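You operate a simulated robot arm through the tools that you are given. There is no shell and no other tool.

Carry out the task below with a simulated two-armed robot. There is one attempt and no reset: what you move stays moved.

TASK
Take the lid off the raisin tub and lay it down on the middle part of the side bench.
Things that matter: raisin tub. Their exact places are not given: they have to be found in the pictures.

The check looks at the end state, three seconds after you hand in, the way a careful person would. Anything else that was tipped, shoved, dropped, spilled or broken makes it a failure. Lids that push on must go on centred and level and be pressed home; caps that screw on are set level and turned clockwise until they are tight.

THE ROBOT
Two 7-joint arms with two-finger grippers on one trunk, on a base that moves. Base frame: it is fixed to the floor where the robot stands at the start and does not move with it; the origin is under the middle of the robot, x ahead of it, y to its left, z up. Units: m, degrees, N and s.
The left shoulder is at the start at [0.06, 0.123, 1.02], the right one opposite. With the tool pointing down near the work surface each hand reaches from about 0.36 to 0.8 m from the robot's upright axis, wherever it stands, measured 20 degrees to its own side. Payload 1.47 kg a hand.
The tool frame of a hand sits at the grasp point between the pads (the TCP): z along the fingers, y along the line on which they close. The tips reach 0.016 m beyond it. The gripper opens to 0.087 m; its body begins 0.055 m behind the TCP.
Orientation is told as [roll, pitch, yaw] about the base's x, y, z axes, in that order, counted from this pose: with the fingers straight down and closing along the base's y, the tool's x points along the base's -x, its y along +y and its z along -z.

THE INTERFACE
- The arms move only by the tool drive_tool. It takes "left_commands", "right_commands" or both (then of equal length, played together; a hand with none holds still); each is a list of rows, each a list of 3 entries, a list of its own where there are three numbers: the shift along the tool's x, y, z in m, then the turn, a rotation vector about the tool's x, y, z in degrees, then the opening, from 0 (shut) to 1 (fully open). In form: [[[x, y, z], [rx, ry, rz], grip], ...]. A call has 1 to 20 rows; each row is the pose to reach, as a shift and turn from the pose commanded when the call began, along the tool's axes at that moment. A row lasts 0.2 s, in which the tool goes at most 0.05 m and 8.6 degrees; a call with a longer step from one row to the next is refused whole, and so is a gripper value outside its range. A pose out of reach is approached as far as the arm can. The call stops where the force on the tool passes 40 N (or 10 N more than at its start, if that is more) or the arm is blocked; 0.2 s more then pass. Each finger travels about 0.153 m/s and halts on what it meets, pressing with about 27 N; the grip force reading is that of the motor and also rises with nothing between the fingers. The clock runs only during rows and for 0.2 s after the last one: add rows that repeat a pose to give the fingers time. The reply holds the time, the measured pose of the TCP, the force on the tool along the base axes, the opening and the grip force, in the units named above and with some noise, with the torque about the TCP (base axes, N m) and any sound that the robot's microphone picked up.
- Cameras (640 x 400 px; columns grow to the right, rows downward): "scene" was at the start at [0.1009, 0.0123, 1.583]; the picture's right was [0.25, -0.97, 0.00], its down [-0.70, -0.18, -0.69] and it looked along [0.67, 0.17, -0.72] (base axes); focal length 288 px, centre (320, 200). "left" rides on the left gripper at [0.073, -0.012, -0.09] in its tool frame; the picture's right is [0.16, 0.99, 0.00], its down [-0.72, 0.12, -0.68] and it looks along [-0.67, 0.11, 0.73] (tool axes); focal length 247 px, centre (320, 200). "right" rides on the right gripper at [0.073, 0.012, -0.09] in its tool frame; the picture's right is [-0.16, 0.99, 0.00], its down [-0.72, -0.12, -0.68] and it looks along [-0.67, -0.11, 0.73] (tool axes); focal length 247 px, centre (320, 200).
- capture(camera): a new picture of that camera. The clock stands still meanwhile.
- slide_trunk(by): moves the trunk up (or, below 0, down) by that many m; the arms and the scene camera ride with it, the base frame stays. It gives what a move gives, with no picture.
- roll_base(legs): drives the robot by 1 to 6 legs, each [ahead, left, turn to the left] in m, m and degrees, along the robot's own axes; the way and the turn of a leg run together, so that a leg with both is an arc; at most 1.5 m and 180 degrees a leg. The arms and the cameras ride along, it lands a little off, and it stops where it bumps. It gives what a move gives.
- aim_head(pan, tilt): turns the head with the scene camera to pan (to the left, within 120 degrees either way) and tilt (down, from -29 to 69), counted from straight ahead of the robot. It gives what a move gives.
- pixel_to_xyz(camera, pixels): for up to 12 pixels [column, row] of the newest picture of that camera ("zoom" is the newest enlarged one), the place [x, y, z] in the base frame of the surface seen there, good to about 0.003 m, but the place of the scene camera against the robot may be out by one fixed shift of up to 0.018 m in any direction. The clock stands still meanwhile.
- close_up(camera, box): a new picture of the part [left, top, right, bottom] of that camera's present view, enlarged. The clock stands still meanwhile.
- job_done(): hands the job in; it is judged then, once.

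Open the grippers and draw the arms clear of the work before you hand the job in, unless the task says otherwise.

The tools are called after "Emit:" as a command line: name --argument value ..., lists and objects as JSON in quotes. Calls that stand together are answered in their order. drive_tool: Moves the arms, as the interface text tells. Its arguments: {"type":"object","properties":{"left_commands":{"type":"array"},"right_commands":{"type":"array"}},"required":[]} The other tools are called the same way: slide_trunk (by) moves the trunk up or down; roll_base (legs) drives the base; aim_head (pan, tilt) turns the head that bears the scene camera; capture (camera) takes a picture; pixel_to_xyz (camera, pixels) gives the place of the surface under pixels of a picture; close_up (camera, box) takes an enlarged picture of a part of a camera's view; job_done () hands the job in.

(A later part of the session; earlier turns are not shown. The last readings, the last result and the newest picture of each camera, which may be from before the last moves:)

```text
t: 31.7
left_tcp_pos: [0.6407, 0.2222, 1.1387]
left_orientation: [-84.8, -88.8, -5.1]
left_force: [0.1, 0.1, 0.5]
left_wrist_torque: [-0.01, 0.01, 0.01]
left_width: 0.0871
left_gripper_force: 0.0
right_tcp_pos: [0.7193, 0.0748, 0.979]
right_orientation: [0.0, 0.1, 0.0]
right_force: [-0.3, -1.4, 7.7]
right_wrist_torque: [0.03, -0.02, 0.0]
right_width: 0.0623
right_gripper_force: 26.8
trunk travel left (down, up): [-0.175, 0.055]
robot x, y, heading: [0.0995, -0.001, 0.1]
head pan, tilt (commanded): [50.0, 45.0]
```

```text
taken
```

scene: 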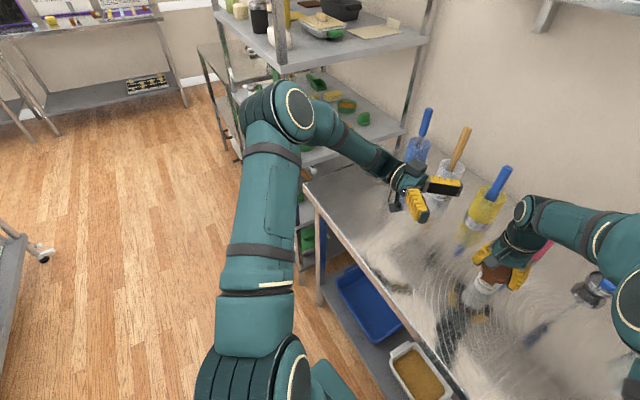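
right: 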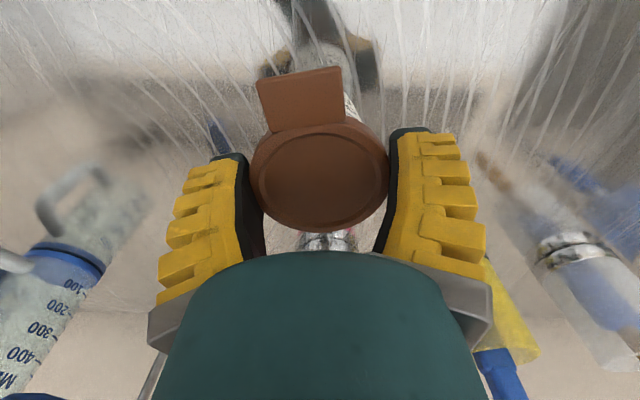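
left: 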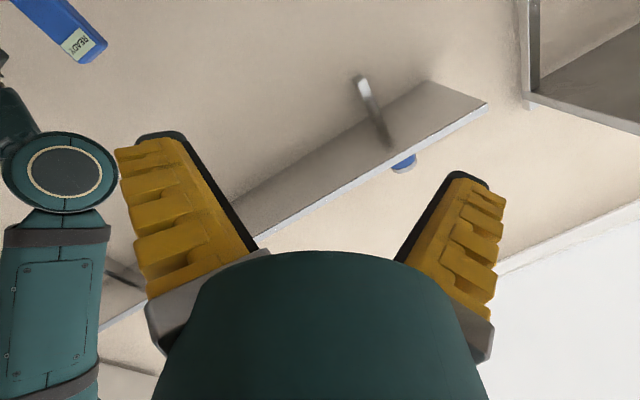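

The left hand now points right (−y) with its camera below, at (0.641,0.222,1.139), as wanted. I pre-position it level with where the lifted tub's body will be: (0.719,0.20,1.01), tips still 5 cm from the right hand's fingers.

Emit:
drive_tool --left_commands '[[[0.02, 0.013, 0.004], [0, 0, 0], 1], [[0.042, 0.026, 0.008], [0, 0, 0], 1], [[0.064, 0.039, 0.011], [0, 0, 0], 1], [[0.086, 0.052, 0.015], [0, 0, 0], 1], [[0.108, 0.065, 0.019], [0, 0, 0], 1], [[0.129, 0.078, 0.022], [0, 0, 0], 1], [[0.129, 0.078, 0.022], [0, 0, 0], 1], [[0.129, 0.078, 0.022], [0, 0, 0], 1]]'

Emit:
aim_head --pan 15 --tilt 50

Emit:
capture --camera "scene"

Emit:
capture --camera "left"

```text
t: 33.5
left_tcp_pos: [0.7168, 0.2015, 1.0087]
left_orientation: [-84.4, -88.8, -5.6]
left_force: [-0.2, 0.4, 0.3]
left_wrist_torque: [0.02, -0.01, 0.01]
left_width: 0.0866
left_gripper_force: 0.0
right_tcp_pos: [0.7197, 0.0737, 0.9797]
right_orientation: [0.0, 0.1, 0.0]
right_force: [0.3, -2.0, 4.8]
right_wrist_torque: [0.04, 0.04, -0.01]
right_width: 0.0621
right_gripper_force: 27.1
trunk travel left (down, up): [-0.175, 0.055]
robot x, y, heading: [0.1016, -0.0016, 0.0]
head pan, tilt (commanded): [50.0, 45.0]
```

```text
t: 34.5
left_tcp_pos: [0.7166, 0.2015, 1.0094]
left_orientation: [-84.6, -88.9, -5.3]
left_force: [-0.1, 0.0, -0.9]
left_wrist_torque: [0.01, 0.02, -0.01]
left_width: 0.087
left_gripper_force: 0.1
right_tcp_pos: [0.7193, 0.0743, 0.9798]
right_orientation: [0.0, 0.0, 0.0]
right_force: [0.2, -0.8, 4.0]
right_wrist_torque: [0.06, 0.0, 0.02]
right_width: 0.0619
right_gripper_force: 26.9
trunk travel left (down, up): [-0.175, 0.055]
robot x, y, heading: [0.1002, 0.0, -0.1]
head pan, tilt (commanded): [15.0, 50.0]
```

```text
taken
```

scene: 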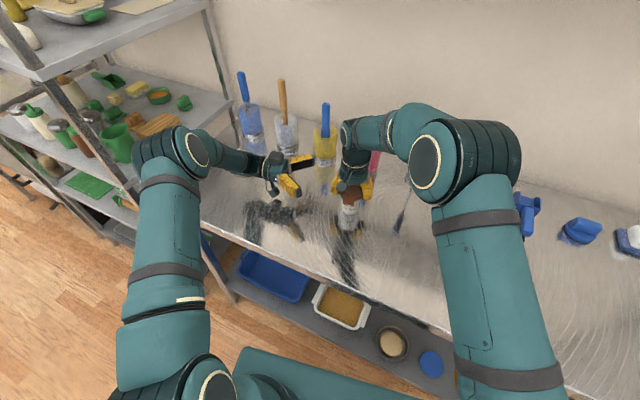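

```text
taken
```

left: 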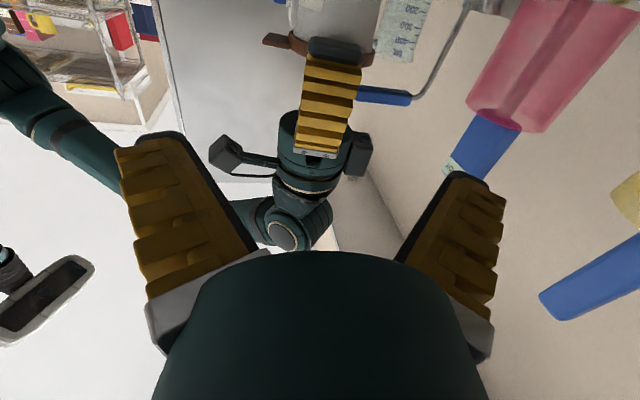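

The left hand is in place (tub and lid at the top of its view, (330,40)); the right still grips the lid. I lift the tub by the lid 12 mm slowly and check that lid and tub stay together.

Emit:
drive_tool --right_commands '[[[0, 0, -0.001], [0, 0, 0], 0], [[0, 0, -0.003], [0, 0, 0], 0], [[0, 0, -0.005], [0, 0, 0], 0], [[0, 0, -0.008], [0, 0, 0], 0], [[0, 0, -0.011], [0, 0, 0], 0], [[0, 0, -0.012], [0, 0, 0], 0], [[0, 0, -0.012], [0, 0, 0], 0], [[0, 0, -0.012], [0, 0, 0], 0]]'

Emit:
close_up --camera "scene" --box '[300, 140, 400, 260]'

Emit:
capture --camera "left"

```text
t: 36.3
left_tcp_pos: [0.7173, 0.2006, 1.0091]
left_orientation: [-85.1, -88.8, -4.6]
left_force: [-0.2, -0.3, 0.1]
left_wrist_torque: [-0.03, -0.03, 0.01]
left_width: 0.0867
left_gripper_force: 0.1
right_tcp_pos: [0.7183, 0.0743, 0.9917]
right_orientation: [0.0, 0.0, -0.1]
right_force: [-0.6, 0.5, -1.6]
right_wrist_torque: [-0.01, 0.03, 0.0]
right_width: 0.0607
right_gripper_force: 26.9
trunk travel left (down, up): [-0.175, 0.055]
robot x, y, heading: [0.1011, -0.0022, -0.0]
head pan, tilt (commanded): [15.0, 50.0]
```

```text
3.33 times, centred on (350, 200) of scene
```

zoom: 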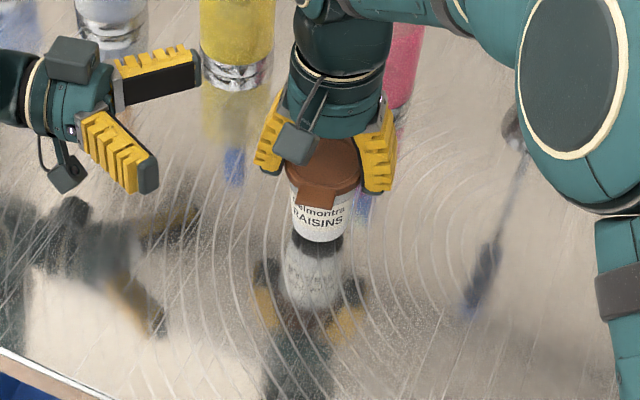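

```text
taken
```

left: 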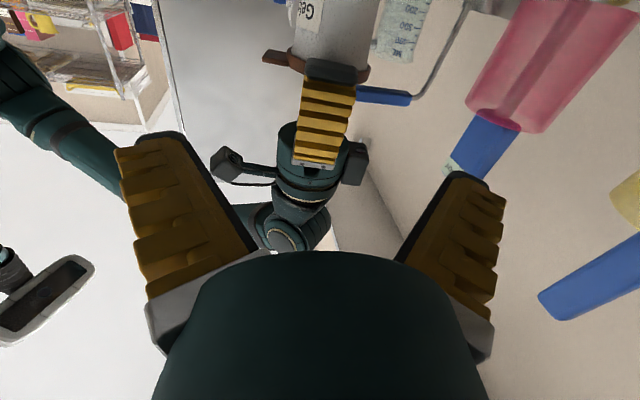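

The tub hangs firmly 12 mm up (−1.6 N, RAISINS label level). The views show a second box on each gripper opposite the camera, so to keep the left hand's upper box clear of a right finger I turn the right hand (with tub) 45° about the vertical here at low height.

Emit:
drive_tool --right_commands '[[[0, 0, 0], [0, 0, -5], 0], [[0, 0, 0], [0, 0, -11], 0], [[0, 0, 0], [0, 0, -17], 0], [[0, 0, 0], [0, 0, -23], 0], [[0, 0, 0], [0, 0, -29], 0], [[0, 0, 0], [0, 0, -35], 0], [[0, 0, 0], [0, 0, -41], 0], [[0, 0, 0], [0, 0, -45], 0], [[0, 0, 0], [0, 0, -45], 0], [[0, 0, 0], [0, 0, -45], 0]]'

Emit:
close_up --camera "scene" --box '[300, 140, 400, 260]'

Emit:
capture --camera "left"

```text
t: 38.5
left_tcp_pos: [0.7173, 0.1997, 1.008]
left_orientation: [-85.0, -88.9, -4.8]
left_force: [-0.4, -0.6, -0.9]
left_wrist_torque: [-0.01, -0.01, -0.01]
left_width: 0.0871
left_gripper_force: 0.0
right_tcp_pos: [0.7188, 0.0737, 0.9906]
right_orientation: [-0.1, 0.0, 45.0]
right_force: [0.9, 0.2, -2.1]
right_wrist_torque: [-0.01, 0.0, -0.01]
right_width: 0.0597
right_gripper_force: 27.2
trunk travel left (down, up): [-0.175, 0.055]
robot x, y, heading: [0.101, -0.0033, -0.1]
head pan, tilt (commanded): [15.0, 50.0]
```

```text
3.33 times, centred on (350, 200) of scene
```

zoom: 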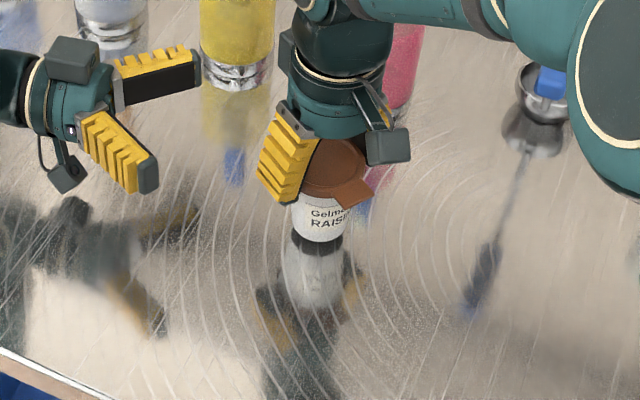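

```text
taken
```

left: 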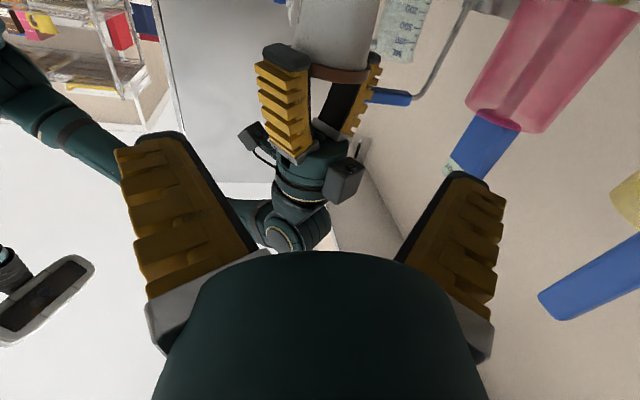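

The turn worked (yaw 45°, tub and tab turned together, tab now at zoom (345,190)). Now I lift the tub slowly another 73 mm so the left hand, with its camera beneath, can fit around the body.

Emit:
drive_tool --right_commands '[[[0, 0, -0.002], [0, 0, 0], 0], [[0, 0, -0.005], [0, 0, 0], 0], [[0, 0, -0.009], [0, 0, 0], 0], [[0, 0, -0.013], [0, 0, 0], 0], [[0, 0, -0.018], [0, 0, 0], 0], [[0, 0, -0.023], [0, 0, 0], 0], [[0, 0, -0.028], [0, 0, 0], 0], [[0, 0, -0.033], [0, 0, 0], 0], [[0, 0, -0.038], [0, 0, 0], 0], [[0, 0, -0.043], [0, 0, 0], 0], [[0, 0, -0.048], [0, 0, 0], 0], [[0, 0, -0.053], [0, 0, 0], 0], [[0, 0, -0.058], [0, 0, 0], 0], [[0, 0, -0.063], [0, 0, 0], 0], [[0, 0, -0.067], [0, 0, 0], 0], [[0, 0, -0.07], [0, 0, 0], 0], [[0, 0, -0.072], [0, 0, 0], 0], [[0, 0, -0.073], [0, 0, 0], 0], [[0, 0, -0.073], [0, 0, 0], 0]]'

Emit:
capture --camera "left"

Emit:
close_up --camera "scene" --box '[260, 110, 420, 230]'

```text
t: 42.5
left_tcp_pos: [0.7159, 0.2, 1.0088]
left_orientation: [-85.1, -88.8, -4.8]
left_force: [0.1, 0.2, -0.4]
left_wrist_torque: [0.0, -0.04, 0.02]
left_width: 0.0869
left_gripper_force: 0.1
right_tcp_pos: [0.719, 0.074, 1.0648]
right_orientation: [0.0, 0.1, 45.0]
right_force: [-0.7, 0.3, -3.2]
right_wrist_torque: [0.0, 0.03, -0.02]
right_width: 0.0588
right_gripper_force: 26.6
trunk travel left (down, up): [-0.175, 0.055]
robot x, y, heading: [0.1054, -0.0012, -0.0]
head pan, tilt (commanded): [15.0, 50.0]
```

```text
taken
```

left: 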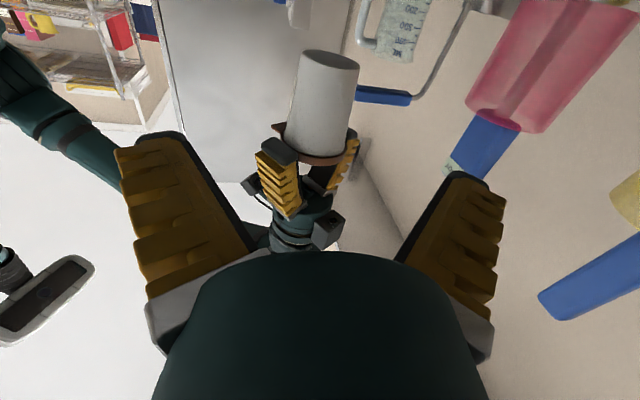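

```text
3.33 times, centred on (340, 170) of scene
```

zoom: 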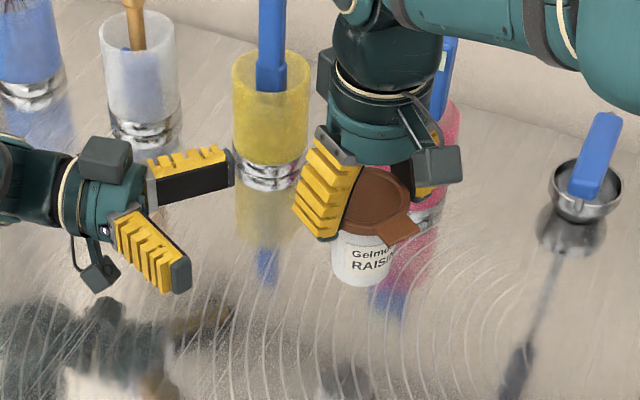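

The tub hangs intact at +85 mm; in the left view its body spans rows 55–155 about column 325. I measure the tub body and right fingers from the left camera.

Emit:
pixel_to_xyz --camera "left" --pixels '[[330, 60], [298, 90], [322, 90], [350, 90], [320, 120], [297, 110], [345, 115], [290, 135], [315, 160], [275, 150], [280, 190], [330, 215]]'

Emit:
close_up --camera "left" --box '[220, 30, 420, 230]'

```text
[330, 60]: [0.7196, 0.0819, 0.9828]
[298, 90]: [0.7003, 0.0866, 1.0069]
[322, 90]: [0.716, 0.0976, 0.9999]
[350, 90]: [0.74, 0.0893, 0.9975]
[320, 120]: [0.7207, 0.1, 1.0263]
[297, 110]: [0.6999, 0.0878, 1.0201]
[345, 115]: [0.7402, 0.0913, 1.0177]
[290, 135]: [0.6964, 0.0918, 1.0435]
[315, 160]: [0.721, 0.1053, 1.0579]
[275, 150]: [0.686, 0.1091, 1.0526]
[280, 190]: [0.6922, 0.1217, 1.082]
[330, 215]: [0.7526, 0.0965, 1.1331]
```

```text
2.00 times, centred on (320, 130) of left
```

zoom: 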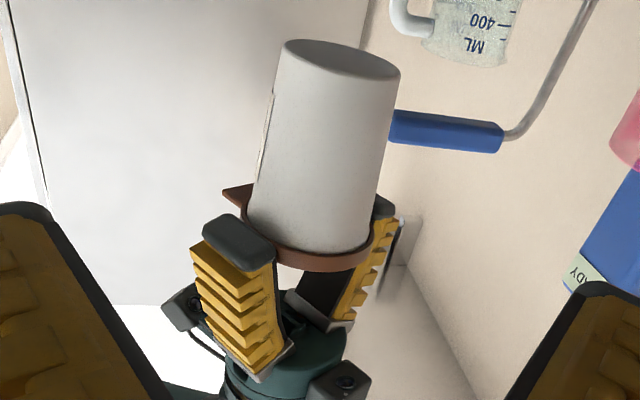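

The tub's axis is at x≈0.7205, y≈0.0745, bottom z≈0.984, radius ≈0.024; the left TCP is at x 0.7168. I shift +3.5 mm in x, 3 mm down, and advance 85 mm toward the tub, then check the gaps.

Emit:
drive_tool --left_commands '[[[0.003, 0.0035, 0.01], [0, 0, 0], 1], [[0.003, 0.0035, 0.025], [0, 0, 0], 1], [[0.003, 0.0035, 0.04], [0, 0, 0], 1], [[0.003, 0.0035, 0.055], [0, 0, 0], 1], [[0.003, 0.0035, 0.07], [0, 0, 0], 1], [[0.003, 0.0035, 0.08], [0, 0, 0], 1], [[0.003, 0.0035, 0.085], [0, 0, 0], 1], [[0.003, 0.0035, 0.085], [0, 0, 0], 1]]'

Emit:
capture --camera "left"

Emit:
close_up --camera "scene" --box '[260, 110, 420, 230]'

```text
t: 44.3
left_tcp_pos: [0.7204, 0.1157, 1.0051]
left_orientation: [-85.0, -88.8, -4.7]
left_force: [0.4, -0.2, -0.3]
left_wrist_torque: [0.02, 0.0, -0.01]
left_width: 0.0868
left_gripper_force: 0.1
right_tcp_pos: [0.7197, 0.074, 1.0638]
right_orientation: [0.0, 0.0, 45.0]
right_force: [1.1, -0.1, -2.8]
right_wrist_torque: [0.02, 0.01, -0.02]
right_width: 0.0585
right_gripper_force: 27.2
trunk travel left (down, up): [-0.175, 0.055]
robot x, y, heading: [0.1, 0.0025, 0.0]
head pan, tilt (commanded): [15.0, 50.0]
```

```text
taken
```

left: 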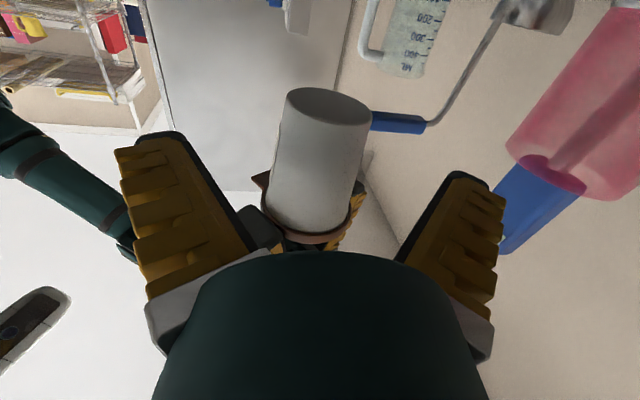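

```text
3.33 times, centred on (340, 170) of scene
```

zoom: 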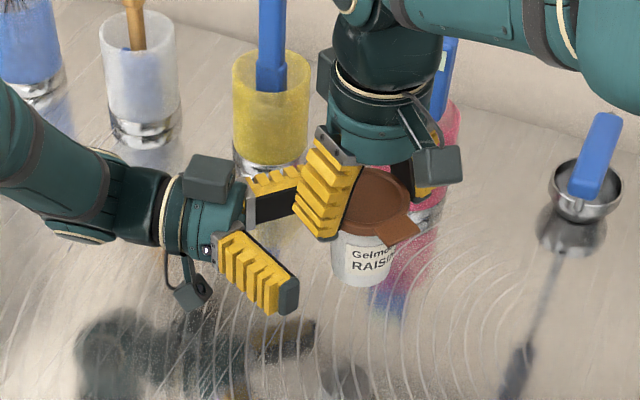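

The tub is between the open fingers, 41 mm still to go. Before advancing I measure the left hand's upper box against the right finger's outer edge (zoom (235,180) and (295,205)).

Emit:
pixel_to_xyz --camera "zoom" --pixels '[[233, 165], [230, 195], [225, 208], [190, 175], [208, 160], [297, 205], [305, 170], [318, 130], [325, 238], [275, 195], [238, 240], [290, 290]]'

```text
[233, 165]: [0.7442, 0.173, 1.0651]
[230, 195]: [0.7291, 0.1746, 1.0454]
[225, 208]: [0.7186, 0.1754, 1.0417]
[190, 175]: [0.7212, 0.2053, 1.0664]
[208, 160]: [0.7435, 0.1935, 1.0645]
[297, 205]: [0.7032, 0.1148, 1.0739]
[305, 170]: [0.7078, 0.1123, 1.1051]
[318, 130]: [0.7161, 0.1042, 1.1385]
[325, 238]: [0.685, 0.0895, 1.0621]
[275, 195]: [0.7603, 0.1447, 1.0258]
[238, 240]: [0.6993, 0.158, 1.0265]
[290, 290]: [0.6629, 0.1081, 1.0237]
```

The box's front edge (y 0.173) will stop 17 mm short of the right finger (y 0.115) after the 41 mm advance, and the tub is centred (columns 275–362). I advance the last 41 mm.

Emit:
drive_tool --left_commands '[[[0, 0, 0.008], [0, 0, 0], 1], [[0, 0, 0.017], [0, 0, 0], 1], [[0, 0, 0.026], [0, 0, 0], 1], [[0, 0, 0.034], [0, 0, 0], 1], [[0, 0, 0.039], [0, 0, 0], 1], [[0, 0, 0.041], [0, 0, 0], 1], [[0, 0, 0.041], [0, 0, 0], 1]]'

Emit:
capture --camera "left"

Emit:
close_up --camera "scene" --box '[260, 110, 420, 230]'

```text
t: 45.9
left_tcp_pos: [0.72, 0.0743, 1.0043]
left_orientation: [-84.7, -88.8, -5.2]
left_force: [0.2, -0.2, 0.0]
left_wrist_torque: [-0.01, 0.0, 0.02]
left_width: 0.087
left_gripper_force: 0.0
right_tcp_pos: [0.7199, 0.072, 1.0636]
right_orientation: [0.0, 0.0, 45.0]
right_force: [0.1, 0.3, -1.6]
right_wrist_torque: [-0.01, 0.01, 0.0]
right_width: 0.0583
right_gripper_force: 27.3
trunk travel left (down, up): [-0.175, 0.055]
robot x, y, heading: [0.1035, -0.0007, -0.3]
head pan, tilt (commanded): [15.0, 50.0]
```

```text
taken
```

left: 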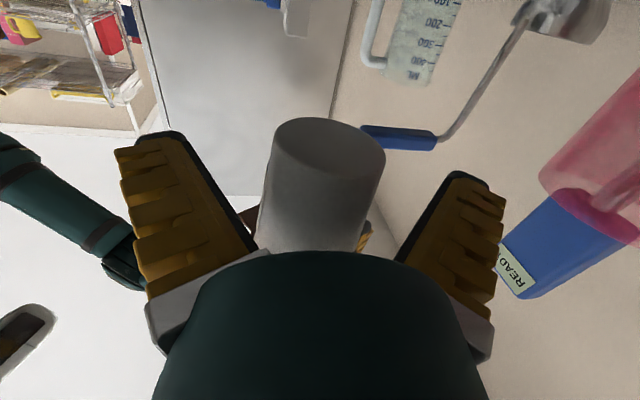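

```text
3.33 times, centred on (340, 170) of scene
```

zoom: 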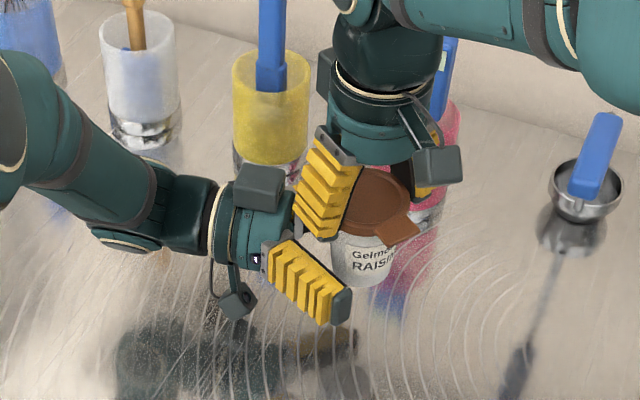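

The tub's bottom ellipse is centred at column 329 where a centred tub should be at 328, so alignment is within a millimetre. I close the left fingers gently on the body.

Emit:
drive_tool --left_commands '[[[0, 0, 0], [0, 0, 0], 0.85], [[0, 0, 0], [0, 0, 0], 0.72], [[0, 0, 0], [0, 0, 0], 0.64], [[0, 0, 0], [0, 0, 0], 0.6], [[0, 0, 0], [0, 0, 0], 0.57], [[0, 0, 0], [0, 0, 0], 0.54], [[0, 0, 0], [0, 0, 0], 0.5], [[0, 0, 0], [0, 0, 0], 0.4], [[0, 0, 0], [0, 0, 0], 0.2], [[0, 0, 0], [0, 0, 0], 0.0], [[0, 0, 0], [0, 0, 0], 0.0]]'

Emit:
capture --camera "left"

Emit:
close_up --camera "scene" --box '[260, 110, 420, 230]'

```text
t: 48.3
left_tcp_pos: [0.7199, 0.0752, 1.0052]
left_orientation: [-84.5, -88.7, -5.4]
left_force: [-0.4, 3.0, -0.1]
left_wrist_torque: [-0.15, -0.06, -0.02]
left_width: 0.0488
left_gripper_force: 27.0
right_tcp_pos: [0.7202, 0.0736, 1.0639]
right_orientation: [0.0, 0.0, 44.9]
right_force: [-0.3, -1.9, -0.8]
right_wrist_torque: [-0.02, 0.05, 0.01]
right_width: 0.0577
right_gripper_force: 27.0
trunk travel left (down, up): [-0.175, 0.055]
robot x, y, heading: [0.1023, -0.002, -0.1]
head pan, tilt (commanded): [15.0, 50.0]
```

```text
taken
```

left: 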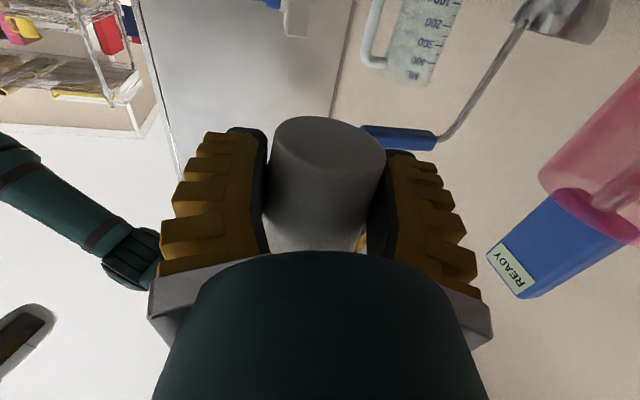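

```text
3.33 times, centred on (340, 170) of scene
```

zoom: 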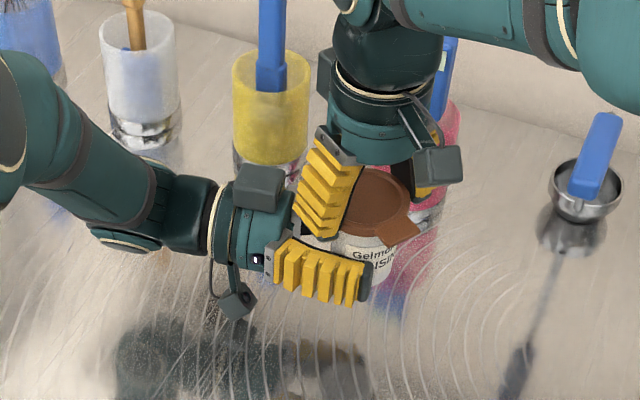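

The left hand now holds the body (width 0.049, 27 N) with the tub upright. The right width has crept from 0.061 to 0.058, so I check how the lid sits in the right fingers.

Emit:
capture --camera "right"

Emit:
close_up --camera "right" --box '[200, 60, 440, 260]'

```text
taken
```

right: 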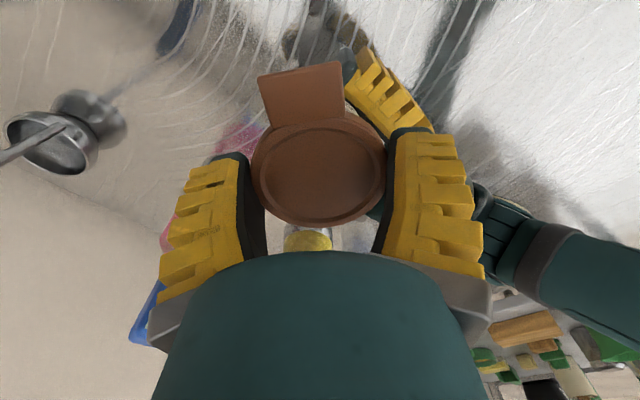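

```text
2.00 times, centred on (320, 160) of right
```

zoom: 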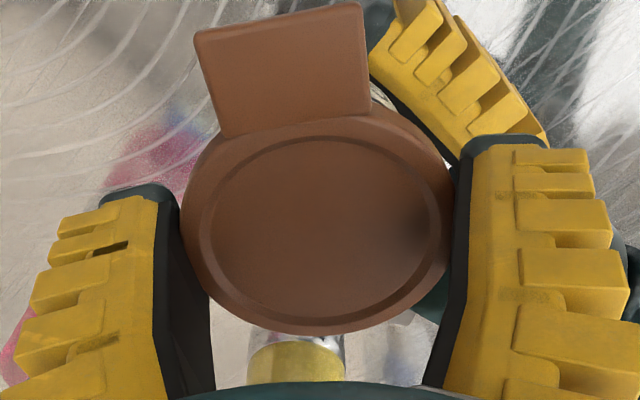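

The lid seems to have slid a little toward the fingertips (rows now 112–227). I measure its height against the right TCP.

Emit:
pixel_to_xyz --camera "right" --pixels '[[318, 165], [300, 200], [340, 150], [260, 165], [378, 165], [318, 122], [318, 218], [300, 90], [400, 100]]'

```text
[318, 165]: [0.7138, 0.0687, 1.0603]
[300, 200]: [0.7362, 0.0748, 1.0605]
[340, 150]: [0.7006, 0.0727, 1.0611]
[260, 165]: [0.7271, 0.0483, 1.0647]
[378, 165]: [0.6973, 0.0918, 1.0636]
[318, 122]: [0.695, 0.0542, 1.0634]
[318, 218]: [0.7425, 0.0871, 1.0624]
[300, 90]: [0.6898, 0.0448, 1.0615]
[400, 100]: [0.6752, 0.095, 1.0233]
```

The lid top is at 1.063 with the TCP at 1.064 – it crept about 2.5 mm down in the pads. With the tub now held by the left hand, I open the right fingers slightly, lower 6 mm and re-grip the lid deeper.

Emit:
drive_tool --right_commands '[[[0, 0, 0], [0, 0, 0], 0.7], [[0, 0, 0], [0, 0, 0], 0.82], [[0, 0, 0], [0, 0, 0], 0.82], [[0, 0, 0.002], [0, 0, 0], 0.82], [[0, 0, 0.004], [0, 0, 0], 0.82], [[0, 0, 0.006], [0, 0, 0], 0.82], [[0, 0, 0.006], [0, 0, 0], 0.82], [[0, 0, 0.006], [0, 0, 0], 0.75], [[0, 0, 0.006], [0, 0, 0], 0.7], [[0, 0, 0.006], [0, 0, 0], 0.65], [[0, 0, 0.006], [0, 0, 0], 0.5], [[0, 0, 0.006], [0, 0, 0], 0.2], [[0, 0, 0.006], [0, 0, 0], 0.0], [[0, 0, 0.006], [0, 0, 0], 0.0]]'

Emit:
capture --camera "right"

Emit:
capture --camera "left"

```text
t: 51.3
left_tcp_pos: [0.7203, 0.074, 1.0042]
left_orientation: [-84.7, -88.8, -5.3]
left_force: [-0.9, 0.5, -0.7]
left_wrist_torque: [0.01, -0.04, 0.01]
left_width: 0.0483
left_gripper_force: 26.9
right_tcp_pos: [0.7196, 0.0741, 1.0575]
right_orientation: [0.0, 0.0, 45.0]
right_force: [0.2, -0.7, 0.3]
right_wrist_torque: [-0.01, 0.0, 0.01]
right_width: 0.0625
right_gripper_force: 26.9
trunk travel left (down, up): [-0.175, 0.055]
robot x, y, heading: [0.0993, 0.0005, -0.1]
head pan, tilt (commanded): [15.0, 50.0]
heard: snap
```

```text
taken
```

right: 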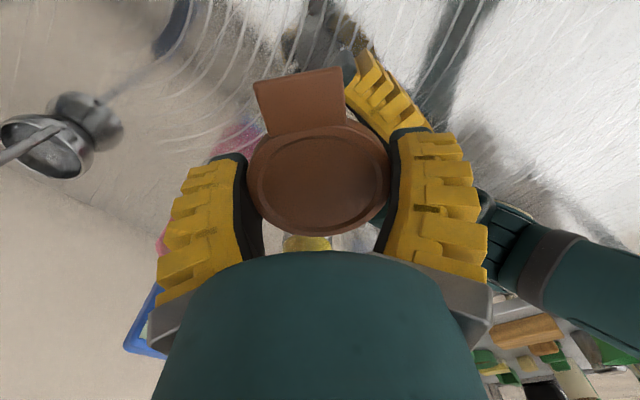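

```text
taken
```

left: 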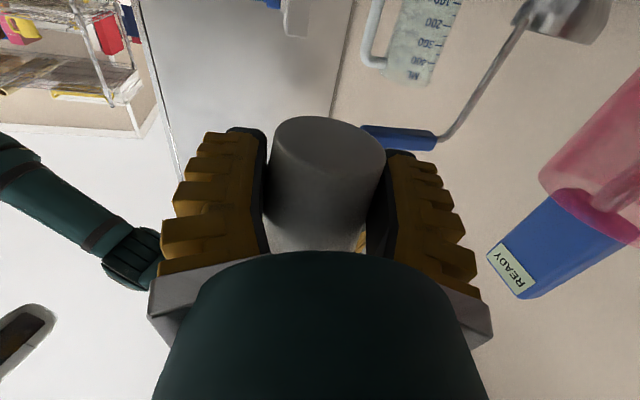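

A snap was heard during the re-grip, so I check where the lid is now against the tub (right view, lid rows 122–237).

Emit:
pixel_to_xyz --camera "right" --pixels '[[318, 180], [300, 210], [260, 180], [378, 180], [318, 135], [318, 230], [300, 100]]'

Emit:
close_up --camera "scene" --box '[300, 130, 400, 220]'

```text
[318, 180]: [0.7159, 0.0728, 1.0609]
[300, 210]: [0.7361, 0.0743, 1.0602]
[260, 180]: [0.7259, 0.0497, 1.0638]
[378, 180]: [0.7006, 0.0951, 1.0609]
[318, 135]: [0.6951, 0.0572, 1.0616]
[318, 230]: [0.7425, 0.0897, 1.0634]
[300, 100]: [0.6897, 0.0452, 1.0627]
```

```text
4.44 times, centred on (350, 175) of scene
```

zoom: 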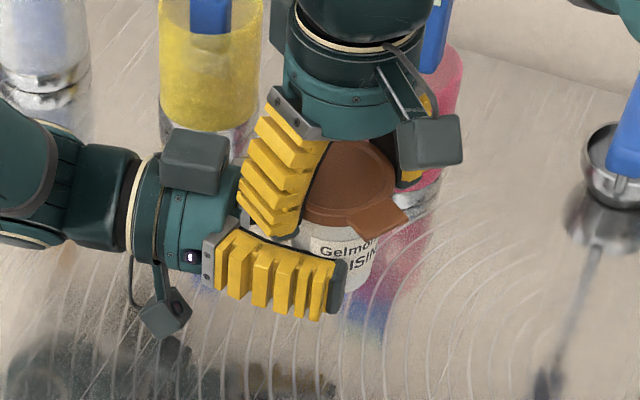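

The lid is level at z≈1.063 and still on the tub. With the left hand holding firm, I pull the lid up 6 mm in 1 mm steps.

Emit:
drive_tool --right_commands '[[[0, 0, -0.001], [0, 0, 0], 0], [[0, 0, -0.002], [0, 0, 0], 0], [[0, 0, -0.003], [0, 0, 0], 0], [[0, 0, -0.004], [0, 0, 0], 0], [[0, 0, -0.005], [0, 0, 0], 0], [[0, 0, -0.006], [0, 0, 0], 0], [[0, 0, -0.006], [0, 0, 0], 0]]'

Emit:
close_up --camera "scene" --box '[300, 130, 400, 220]'

Emit:
capture --camera "right"

Emit:
capture --camera "left"

```text
t: 52.9
left_tcp_pos: [0.7193, 0.075, 1.0042]
left_orientation: [-85.0, -88.9, -4.8]
left_force: [-0.4, 0.6, 0.7]
left_wrist_torque: [-0.01, 0.03, 0.01]
left_width: 0.048
left_gripper_force: 27.0
right_tcp_pos: [0.719, 0.0754, 1.0647]
right_orientation: [-0.1, -0.1, 45.0]
right_force: [0.0, -0.7, 0.3]
right_wrist_torque: [0.02, -0.01, 0.02]
right_width: 0.063
right_gripper_force: 27.4
trunk travel left (down, up): [-0.175, 0.055]
robot x, y, heading: [0.1036, 0.0004, -0.2]
head pan, tilt (commanded): [15.0, 50.0]
```

```text
4.44 times, centred on (350, 175) of scene
```

zoom: 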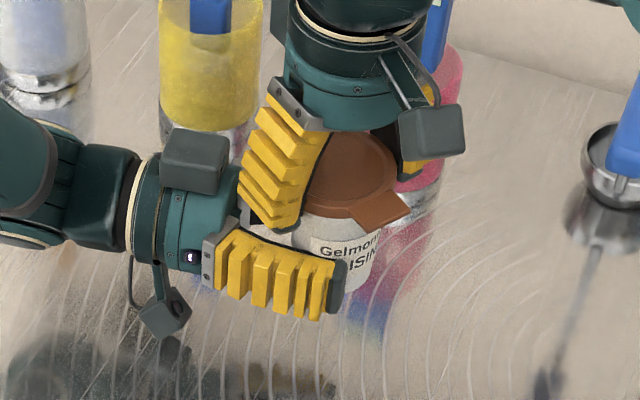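

```text
taken
```

right: 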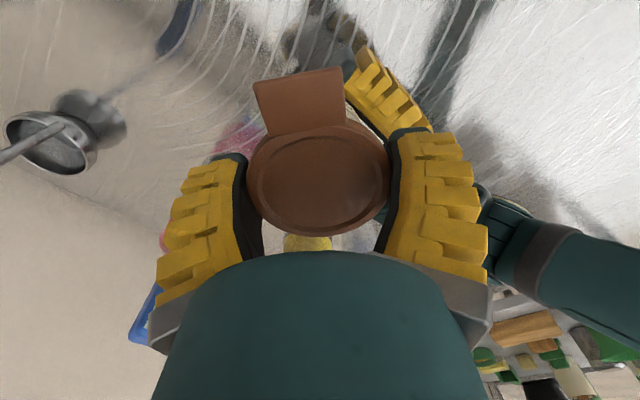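

```text
taken
```

left: 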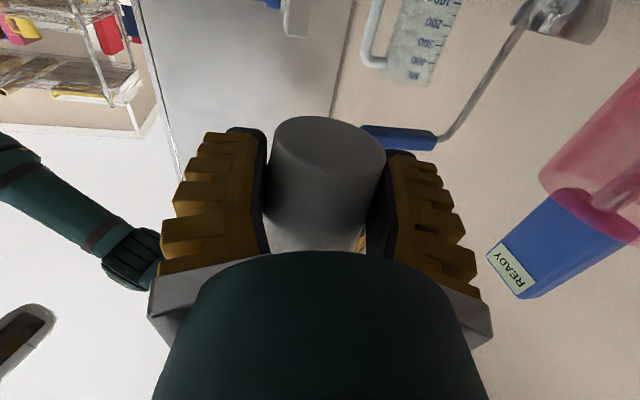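

The lid rose 7 mm with the right fingers (unchanged at (318,180) in its view, force ≈0) while the tub stayed in the left hand: the lid is off. I lift it straight up another 70 mm to clear the tub.

Emit:
drive_tool --right_commands '[[[0, 0, -0.004], [0, 0, 0], 0], [[0, 0, -0.009], [0, 0, 0], 0], [[0, 0, -0.015], [0, 0, 0], 0], [[0, 0, -0.022], [0, 0, 0], 0], [[0, 0, -0.03], [0, 0, 0], 0], [[0, 0, -0.04], [0, 0, 0], 0], [[0, 0, -0.05], [0, 0, 0], 0], [[0, 0, -0.06], [0, 0, 0], 0], [[0, 0, -0.07], [0, 0, 0], 0], [[0, 0, -0.07], [0, 0, 0], 0]]'

Emit:
capture --camera "scene"

Emit:
close_up --camera "scene" --box '[290, 90, 410, 220]'

Emit:
capture --camera "right"

```text
t: 55.1
left_tcp_pos: [0.7203, 0.0746, 1.005]
left_orientation: [-85.1, -88.8, -4.9]
left_force: [-0.1, 0.6, -1.1]
left_wrist_torque: [0.0, 0.01, 0.03]
left_width: 0.0481
left_gripper_force: 27.4
right_tcp_pos: [0.7195, 0.074, 1.1347]
right_orientation: [0.0, -0.1, 45.1]
right_force: [0.1, 0.3, -0.3]
right_wrist_torque: [-0.02, -0.02, 0.0]
right_width: 0.0631
right_gripper_force: 26.9
trunk travel left (down, up): [-0.175, 0.055]
robot x, y, heading: [0.1034, 0.0014, -0.0]
head pan, tilt (commanded): [15.0, 50.0]
```

```text
taken
```

scene: 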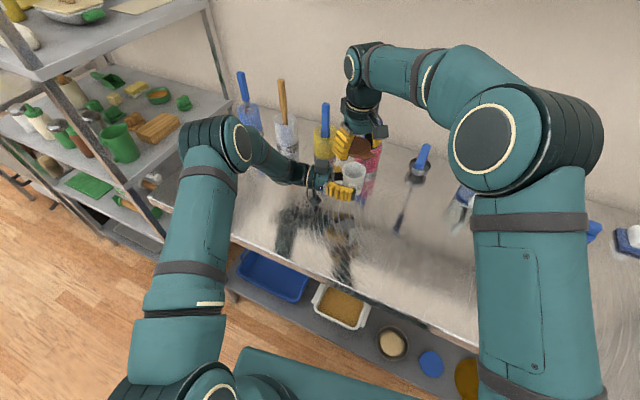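

```text
3.08 times, centred on (350, 155) of scene
```

zoom: 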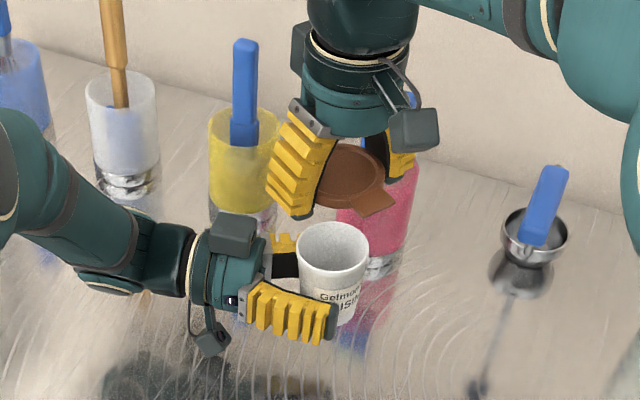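

```text
taken
```

right: 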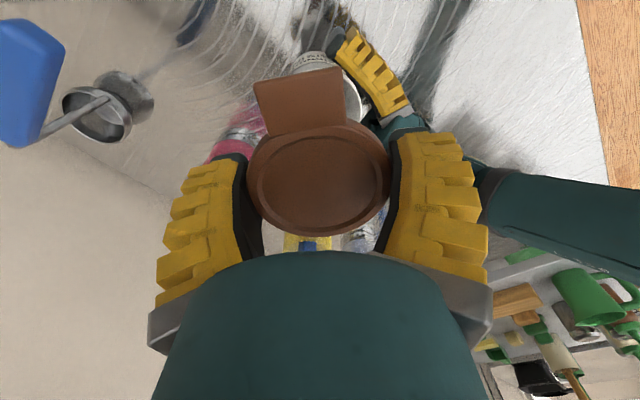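

The lid is off and held level; the tub (open, upright, empty-looking) stays in the left hand. I carry the lid right to above the bench middle, about (0.742,−0.125), turning the hand back to yaw 0 on the way at z 1.13.

Emit:
drive_tool --right_commands '[[[0.0125, -0.0157, 0], [0, 0, 4], 0], [[0.028, -0.035, 0], [0, 0, 9], 0], [[0.044, -0.055, 0], [0, 0, 15], 0], [[0.06, -0.075, 0], [0, 0, 21], 0], [[0.076, -0.095, 0], [0, 0, 27], 0], [[0.092, -0.115, 0], [0, 0, 33], 0], [[0.106, -0.133, 0], [0, 0, 39], 0], [[0.118, -0.148, 0], [0, 0, 43], 0], [[0.1248, -0.1566, 0], [0, 0, 45], 0], [[0.1248, -0.1566, 0], [0, 0, 45], 0]]'

Emit:
capture --camera "right"

Emit:
aim_head --pan 0 --tilt 50

Emit:
capture --camera "scene"

```text
t: 57.3
left_tcp_pos: [0.7202, 0.0743, 1.0037]
left_orientation: [-85.1, -88.8, -4.9]
left_force: [0.8, 0.5, 0.6]
left_wrist_torque: [-0.01, -0.03, 0.0]
left_width: 0.0478
left_gripper_force: 26.8
right_tcp_pos: [0.7419, -0.1267, 1.1336]
right_orientation: [0.0, 0.0, 0.0]
right_force: [-0.4, -0.1, -0.6]
right_wrist_torque: [0.04, 0.02, -0.01]
right_width: 0.063
right_gripper_force: 27.6
trunk travel left (down, up): [-0.175, 0.055]
robot x, y, heading: [0.1017, -0.0005, -0.1]
head pan, tilt (commanded): [15.0, 50.0]
```

```text
taken
```

right: 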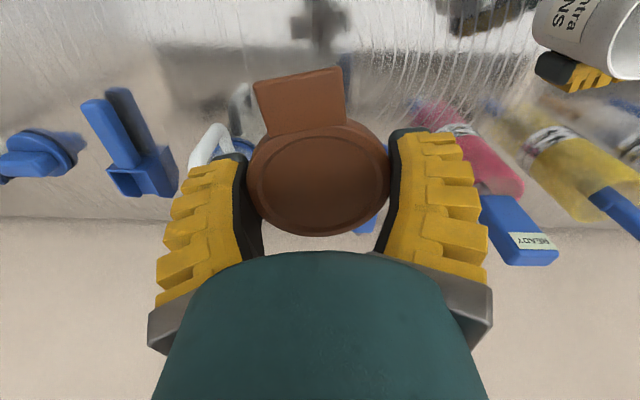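

```text
t: 58.1
left_tcp_pos: [0.7199, 0.0754, 1.0058]
left_orientation: [-85.0, -88.8, -4.8]
left_force: [0.6, -0.4, -1.0]
left_wrist_torque: [0.02, -0.02, -0.01]
left_width: 0.0481
left_gripper_force: 26.8
right_tcp_pos: [0.7416, -0.1254, 1.1336]
right_orientation: [-0.1, 0.0, 0.0]
right_force: [0.2, 0.8, -0.5]
right_wrist_torque: [-0.01, 0.01, 0.0]
right_width: 0.0632
right_gripper_force: 27.4
trunk travel left (down, up): [-0.175, 0.055]
robot x, y, heading: [0.0999, 0.0015, -0.4]
head pan, tilt (commanded): [0.0, 50.0]
```

```text
taken
```

scene: 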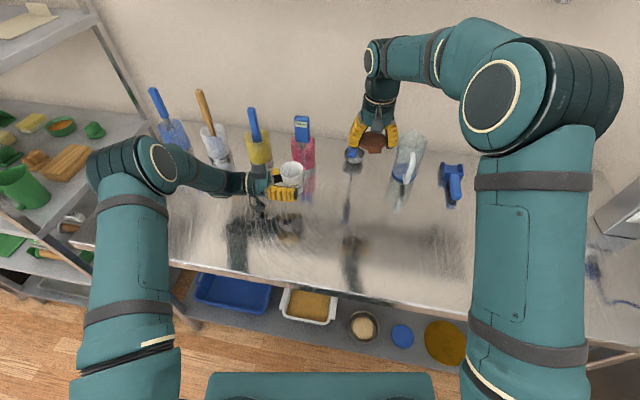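

The ladle's handle top (true ≈(0.834,−0.09,1.066)) would come within 2 cm of the hand's back box here, so I shift to (0.70,−0.12), which is still the bench middle, and then lower to TCP z≈0.94.

Emit:
drive_tool --right_commands '[[[0.014, 0.002, 0], [0, 0, 0], 0], [[0.028, 0.004, 0], [0, 0, 0], 0], [[0.042, 0.006, 0], [0, 0, 0], 0], [[0.042, 0.006, 0.015], [0, 0, 0], 0], [[0.042, 0.006, 0.035], [0, 0, 0], 0], [[0.042, 0.006, 0.06], [0, 0, 0], 0], [[0.042, 0.006, 0.085], [0, 0, 0], 0], [[0.042, 0.006, 0.11], [0, 0, 0], 0], [[0.042, 0.006, 0.135], [0, 0, 0], 0], [[0.042, 0.006, 0.16], [0, 0, 0], 0], [[0.042, 0.006, 0.18], [0, 0, 0], 0], [[0.042, 0.006, 0.19], [0, 0, 0], 0], [[0.042, 0.006, 0.195], [0, 0, 0], 0], [[0.042, 0.006, 0.195], [0, 0, 0], 0]]'

Emit:
capture --camera "right"

Emit:
close_up --camera "scene" --box '[280, 120, 440, 260]'

```text
t: 61.1
left_tcp_pos: [0.7202, 0.0749, 1.0042]
left_orientation: [-85.0, -88.9, -4.9]
left_force: [-0.2, 1.3, 0.3]
left_wrist_torque: [0.01, 0.01, 0.03]
left_width: 0.0478
left_gripper_force: 27.4
right_tcp_pos: [0.6996, -0.1182, 0.9389]
right_orientation: [0.0, 0.1, 0.0]
right_force: [0.5, 0.7, 0.6]
right_wrist_torque: [-0.02, 0.0, -0.02]
right_width: 0.063
right_gripper_force: 26.7
trunk travel left (down, up): [-0.175, 0.055]
robot x, y, heading: [0.1011, -0.0006, 0.1]
head pan, tilt (commanded): [0.0, 50.0]
```

```text
taken
```

right: 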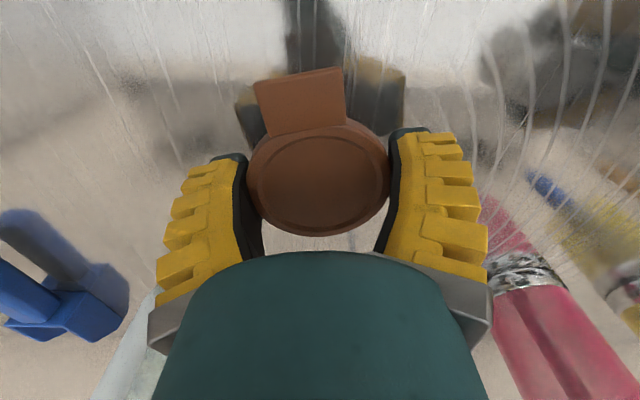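

```text
2.86 times, centred on (360, 190) of scene
```

zoom: 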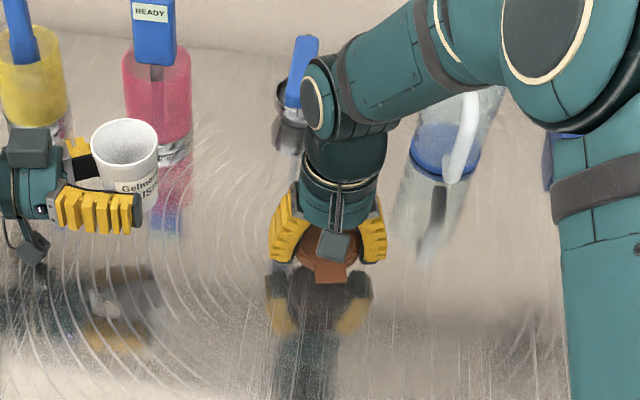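

The spot below is clear and the lid is level. I lower 20 mm until the fingertips are about 1–2 mm above the steel.

Emit:
drive_tool --right_commands '[[[0, 0, 0.006], [0, 0, 0], 0], [[0, 0, 0.012], [0, 0, 0], 0], [[0, 0, 0.016], [0, 0, 0], 0], [[0, 0, 0.0185], [0, 0, 0], 0], [[0, 0, 0.0205], [0, 0, 0], 0], [[0, 0, 0.0205], [0, 0, 0], 0]]'

Emit:
capture --camera "right"

Emit:
close_up --camera "scene" --box '[320, 160, 400, 230]'

```text
t: 62.5
left_tcp_pos: [0.7206, 0.0749, 1.0052]
left_orientation: [-85.0, -88.8, -4.9]
left_force: [-1.4, -0.2, 1.1]
left_wrist_torque: [0.0, -0.03, 0.0]
left_width: 0.0479
left_gripper_force: 27.0
right_tcp_pos: [0.699, -0.1191, 0.9187]
right_orientation: [0.0, 0.0, 0.0]
right_force: [0.9, 0.1, -0.9]
right_wrist_torque: [0.0, -0.02, 0.04]
right_width: 0.0628
right_gripper_force: 27.0
trunk travel left (down, up): [-0.175, 0.055]
robot x, y, heading: [0.0996, -0.0015, 0.0]
head pan, tilt (commanded): [0.0, 50.0]
```

```text
taken
```

right: 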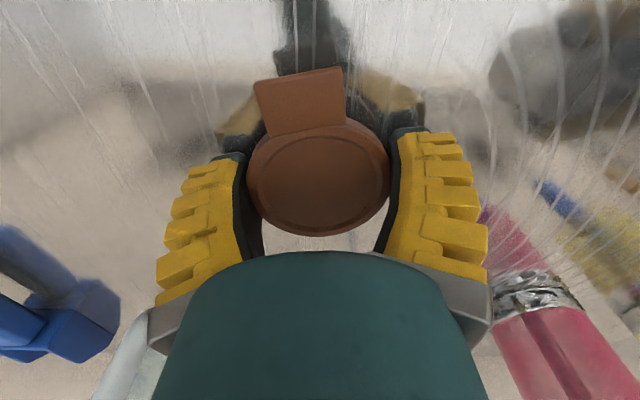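

```text
5.71 times, centred on (360, 195) of scene
```

zoom: 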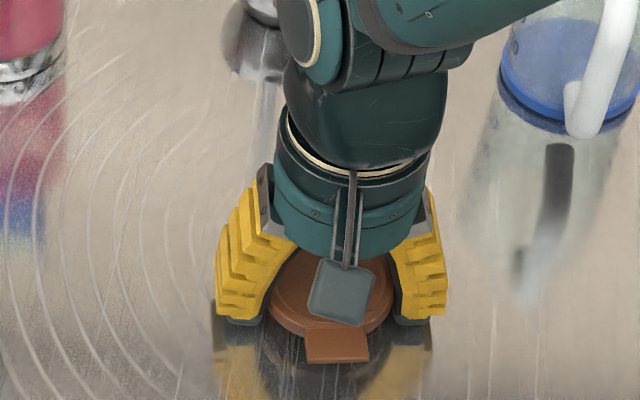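

The fingertips hover about 1 mm over the bench with no contact force. I go down 1 mm more and open slowly so the lid settles flat.

Emit:
drive_tool --right_commands '[[[0, 0, 0.0005], [0, 0, 0], 0.3], [[0, 0, 0.001], [0, 0, 0], 0.6], [[0, 0, 0.001], [0, 0, 0], 0.69], [[0, 0, 0.001], [0, 0, 0], 0.71], [[0, 0, 0.001], [0, 0, 0], 0.72], [[0, 0, 0.001], [0, 0, 0], 0.73], [[0, 0, 0.001], [0, 0, 0], 0.74], [[0, 0, 0.001], [0, 0, 0], 0.75], [[0, 0, 0.001], [0, 0, 0], 0.77], [[0, 0, 0.001], [0, 0, 0], 0.8], [[0, 0, 0.001], [0, 0, 0], 0.84], [[0, 0, 0.001], [0, 0, 0], 0.9], [[0, 0, 0.001], [0, 0, 0], 0.95], [[0, 0, 0.001], [0, 0, 0], 0.95]]'

Emit:
capture --camera "right"

Emit:
close_up --camera "scene" --box '[320, 160, 400, 230]'

```text
t: 65.5
left_tcp_pos: [0.7197, 0.074, 1.0056]
left_orientation: [-85.0, -88.8, -5.0]
left_force: [-0.4, 0.4, 0.8]
left_wrist_torque: [-0.02, -0.01, 0.01]
left_width: 0.0476
left_gripper_force: 27.0
right_tcp_pos: [0.6999, -0.1198, 0.9175]
right_orientation: [0.0, 0.0, 0.0]
right_force: [-0.7, 0.6, -0.2]
right_wrist_torque: [0.01, -0.02, 0.01]
right_width: 0.0836
right_gripper_force: 0.1
trunk travel left (down, up): [-0.175, 0.055]
robot x, y, heading: [0.1006, -0.0013, 0.3]
head pan, tilt (commanded): [0.0, 50.0]
```

```text
taken
```

right: 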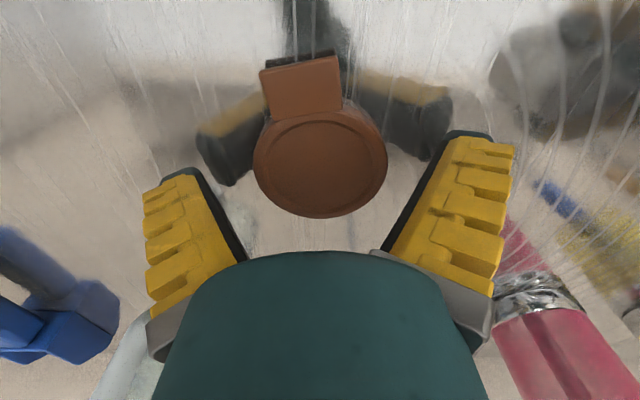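

```text
5.71 times, centred on (360, 195) of scene
```

zoom: 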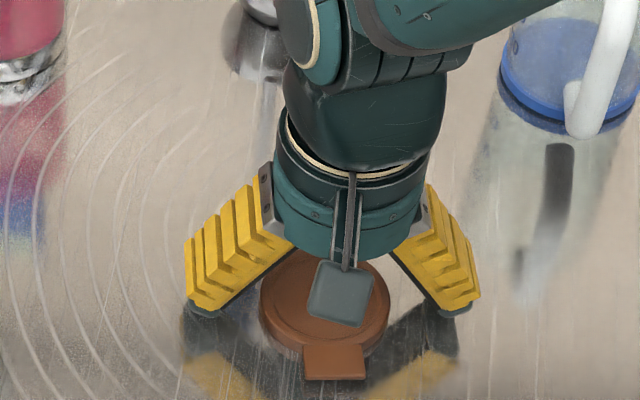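

The lid lies flat on the bench (right view, centre (320,163)). I raise the right hand clear and check how the tub sits in the left hand, whose width reading has crept slightly (0.0488→0.0476).

Emit:
drive_tool --right_commands '[[[0, 0, -0.01], [0, 0, 0], 0.97], [[0, 0, -0.03], [0, 0, 0], 1], [[0, 0, -0.06], [0, 0, 0], 1], [[0, 0, -0.1], [0, 0, 0], 1], [[0, 0, -0.14], [0, 0, 0], 1], [[0, 0, -0.18], [0, 0, 0], 1], [[0, 0, -0.21], [0, 0, 0], 1], [[0, 0, -0.21], [0, 0, 0], 1]]'

Emit:
capture --camera "left"

Emit:
capture --camera "right"

Emit:
close_up --camera "scene" --box '[220, 130, 400, 240]'

```text
t: 67.3
left_tcp_pos: [0.7211, 0.0737, 1.0056]
left_orientation: [-85.1, -88.8, -4.8]
left_force: [0.0, 0.5, -0.4]
left_wrist_torque: [-0.01, 0.01, -0.02]
left_width: 0.0476
left_gripper_force: 26.9
right_tcp_pos: [0.7003, -0.1173, 1.1274]
right_orientation: [0.0, -0.1, 0.0]
right_force: [-1.6, 0.7, 0.6]
right_wrist_torque: [0.01, 0.0, 0.0]
right_width: 0.087
right_gripper_force: 0.1
trunk travel left (down, up): [-0.175, 0.055]
robot x, y, heading: [0.0997, -0.0019, 0.1]
head pan, tilt (commanded): [0.0, 50.0]
```

```text
taken
```

left: 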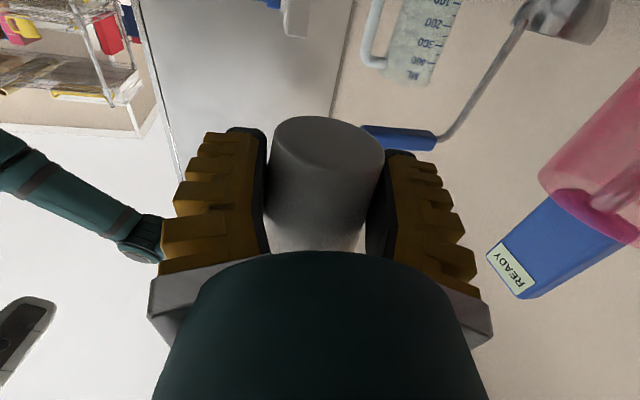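

```text
taken
```

right: 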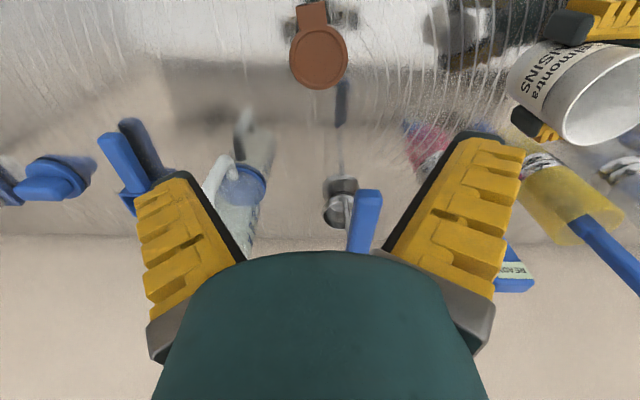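

```text
3.56 times, centred on (310, 185) of scene
```

zoom: 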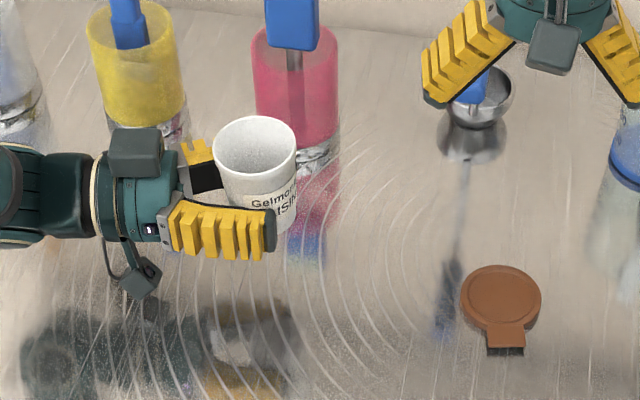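

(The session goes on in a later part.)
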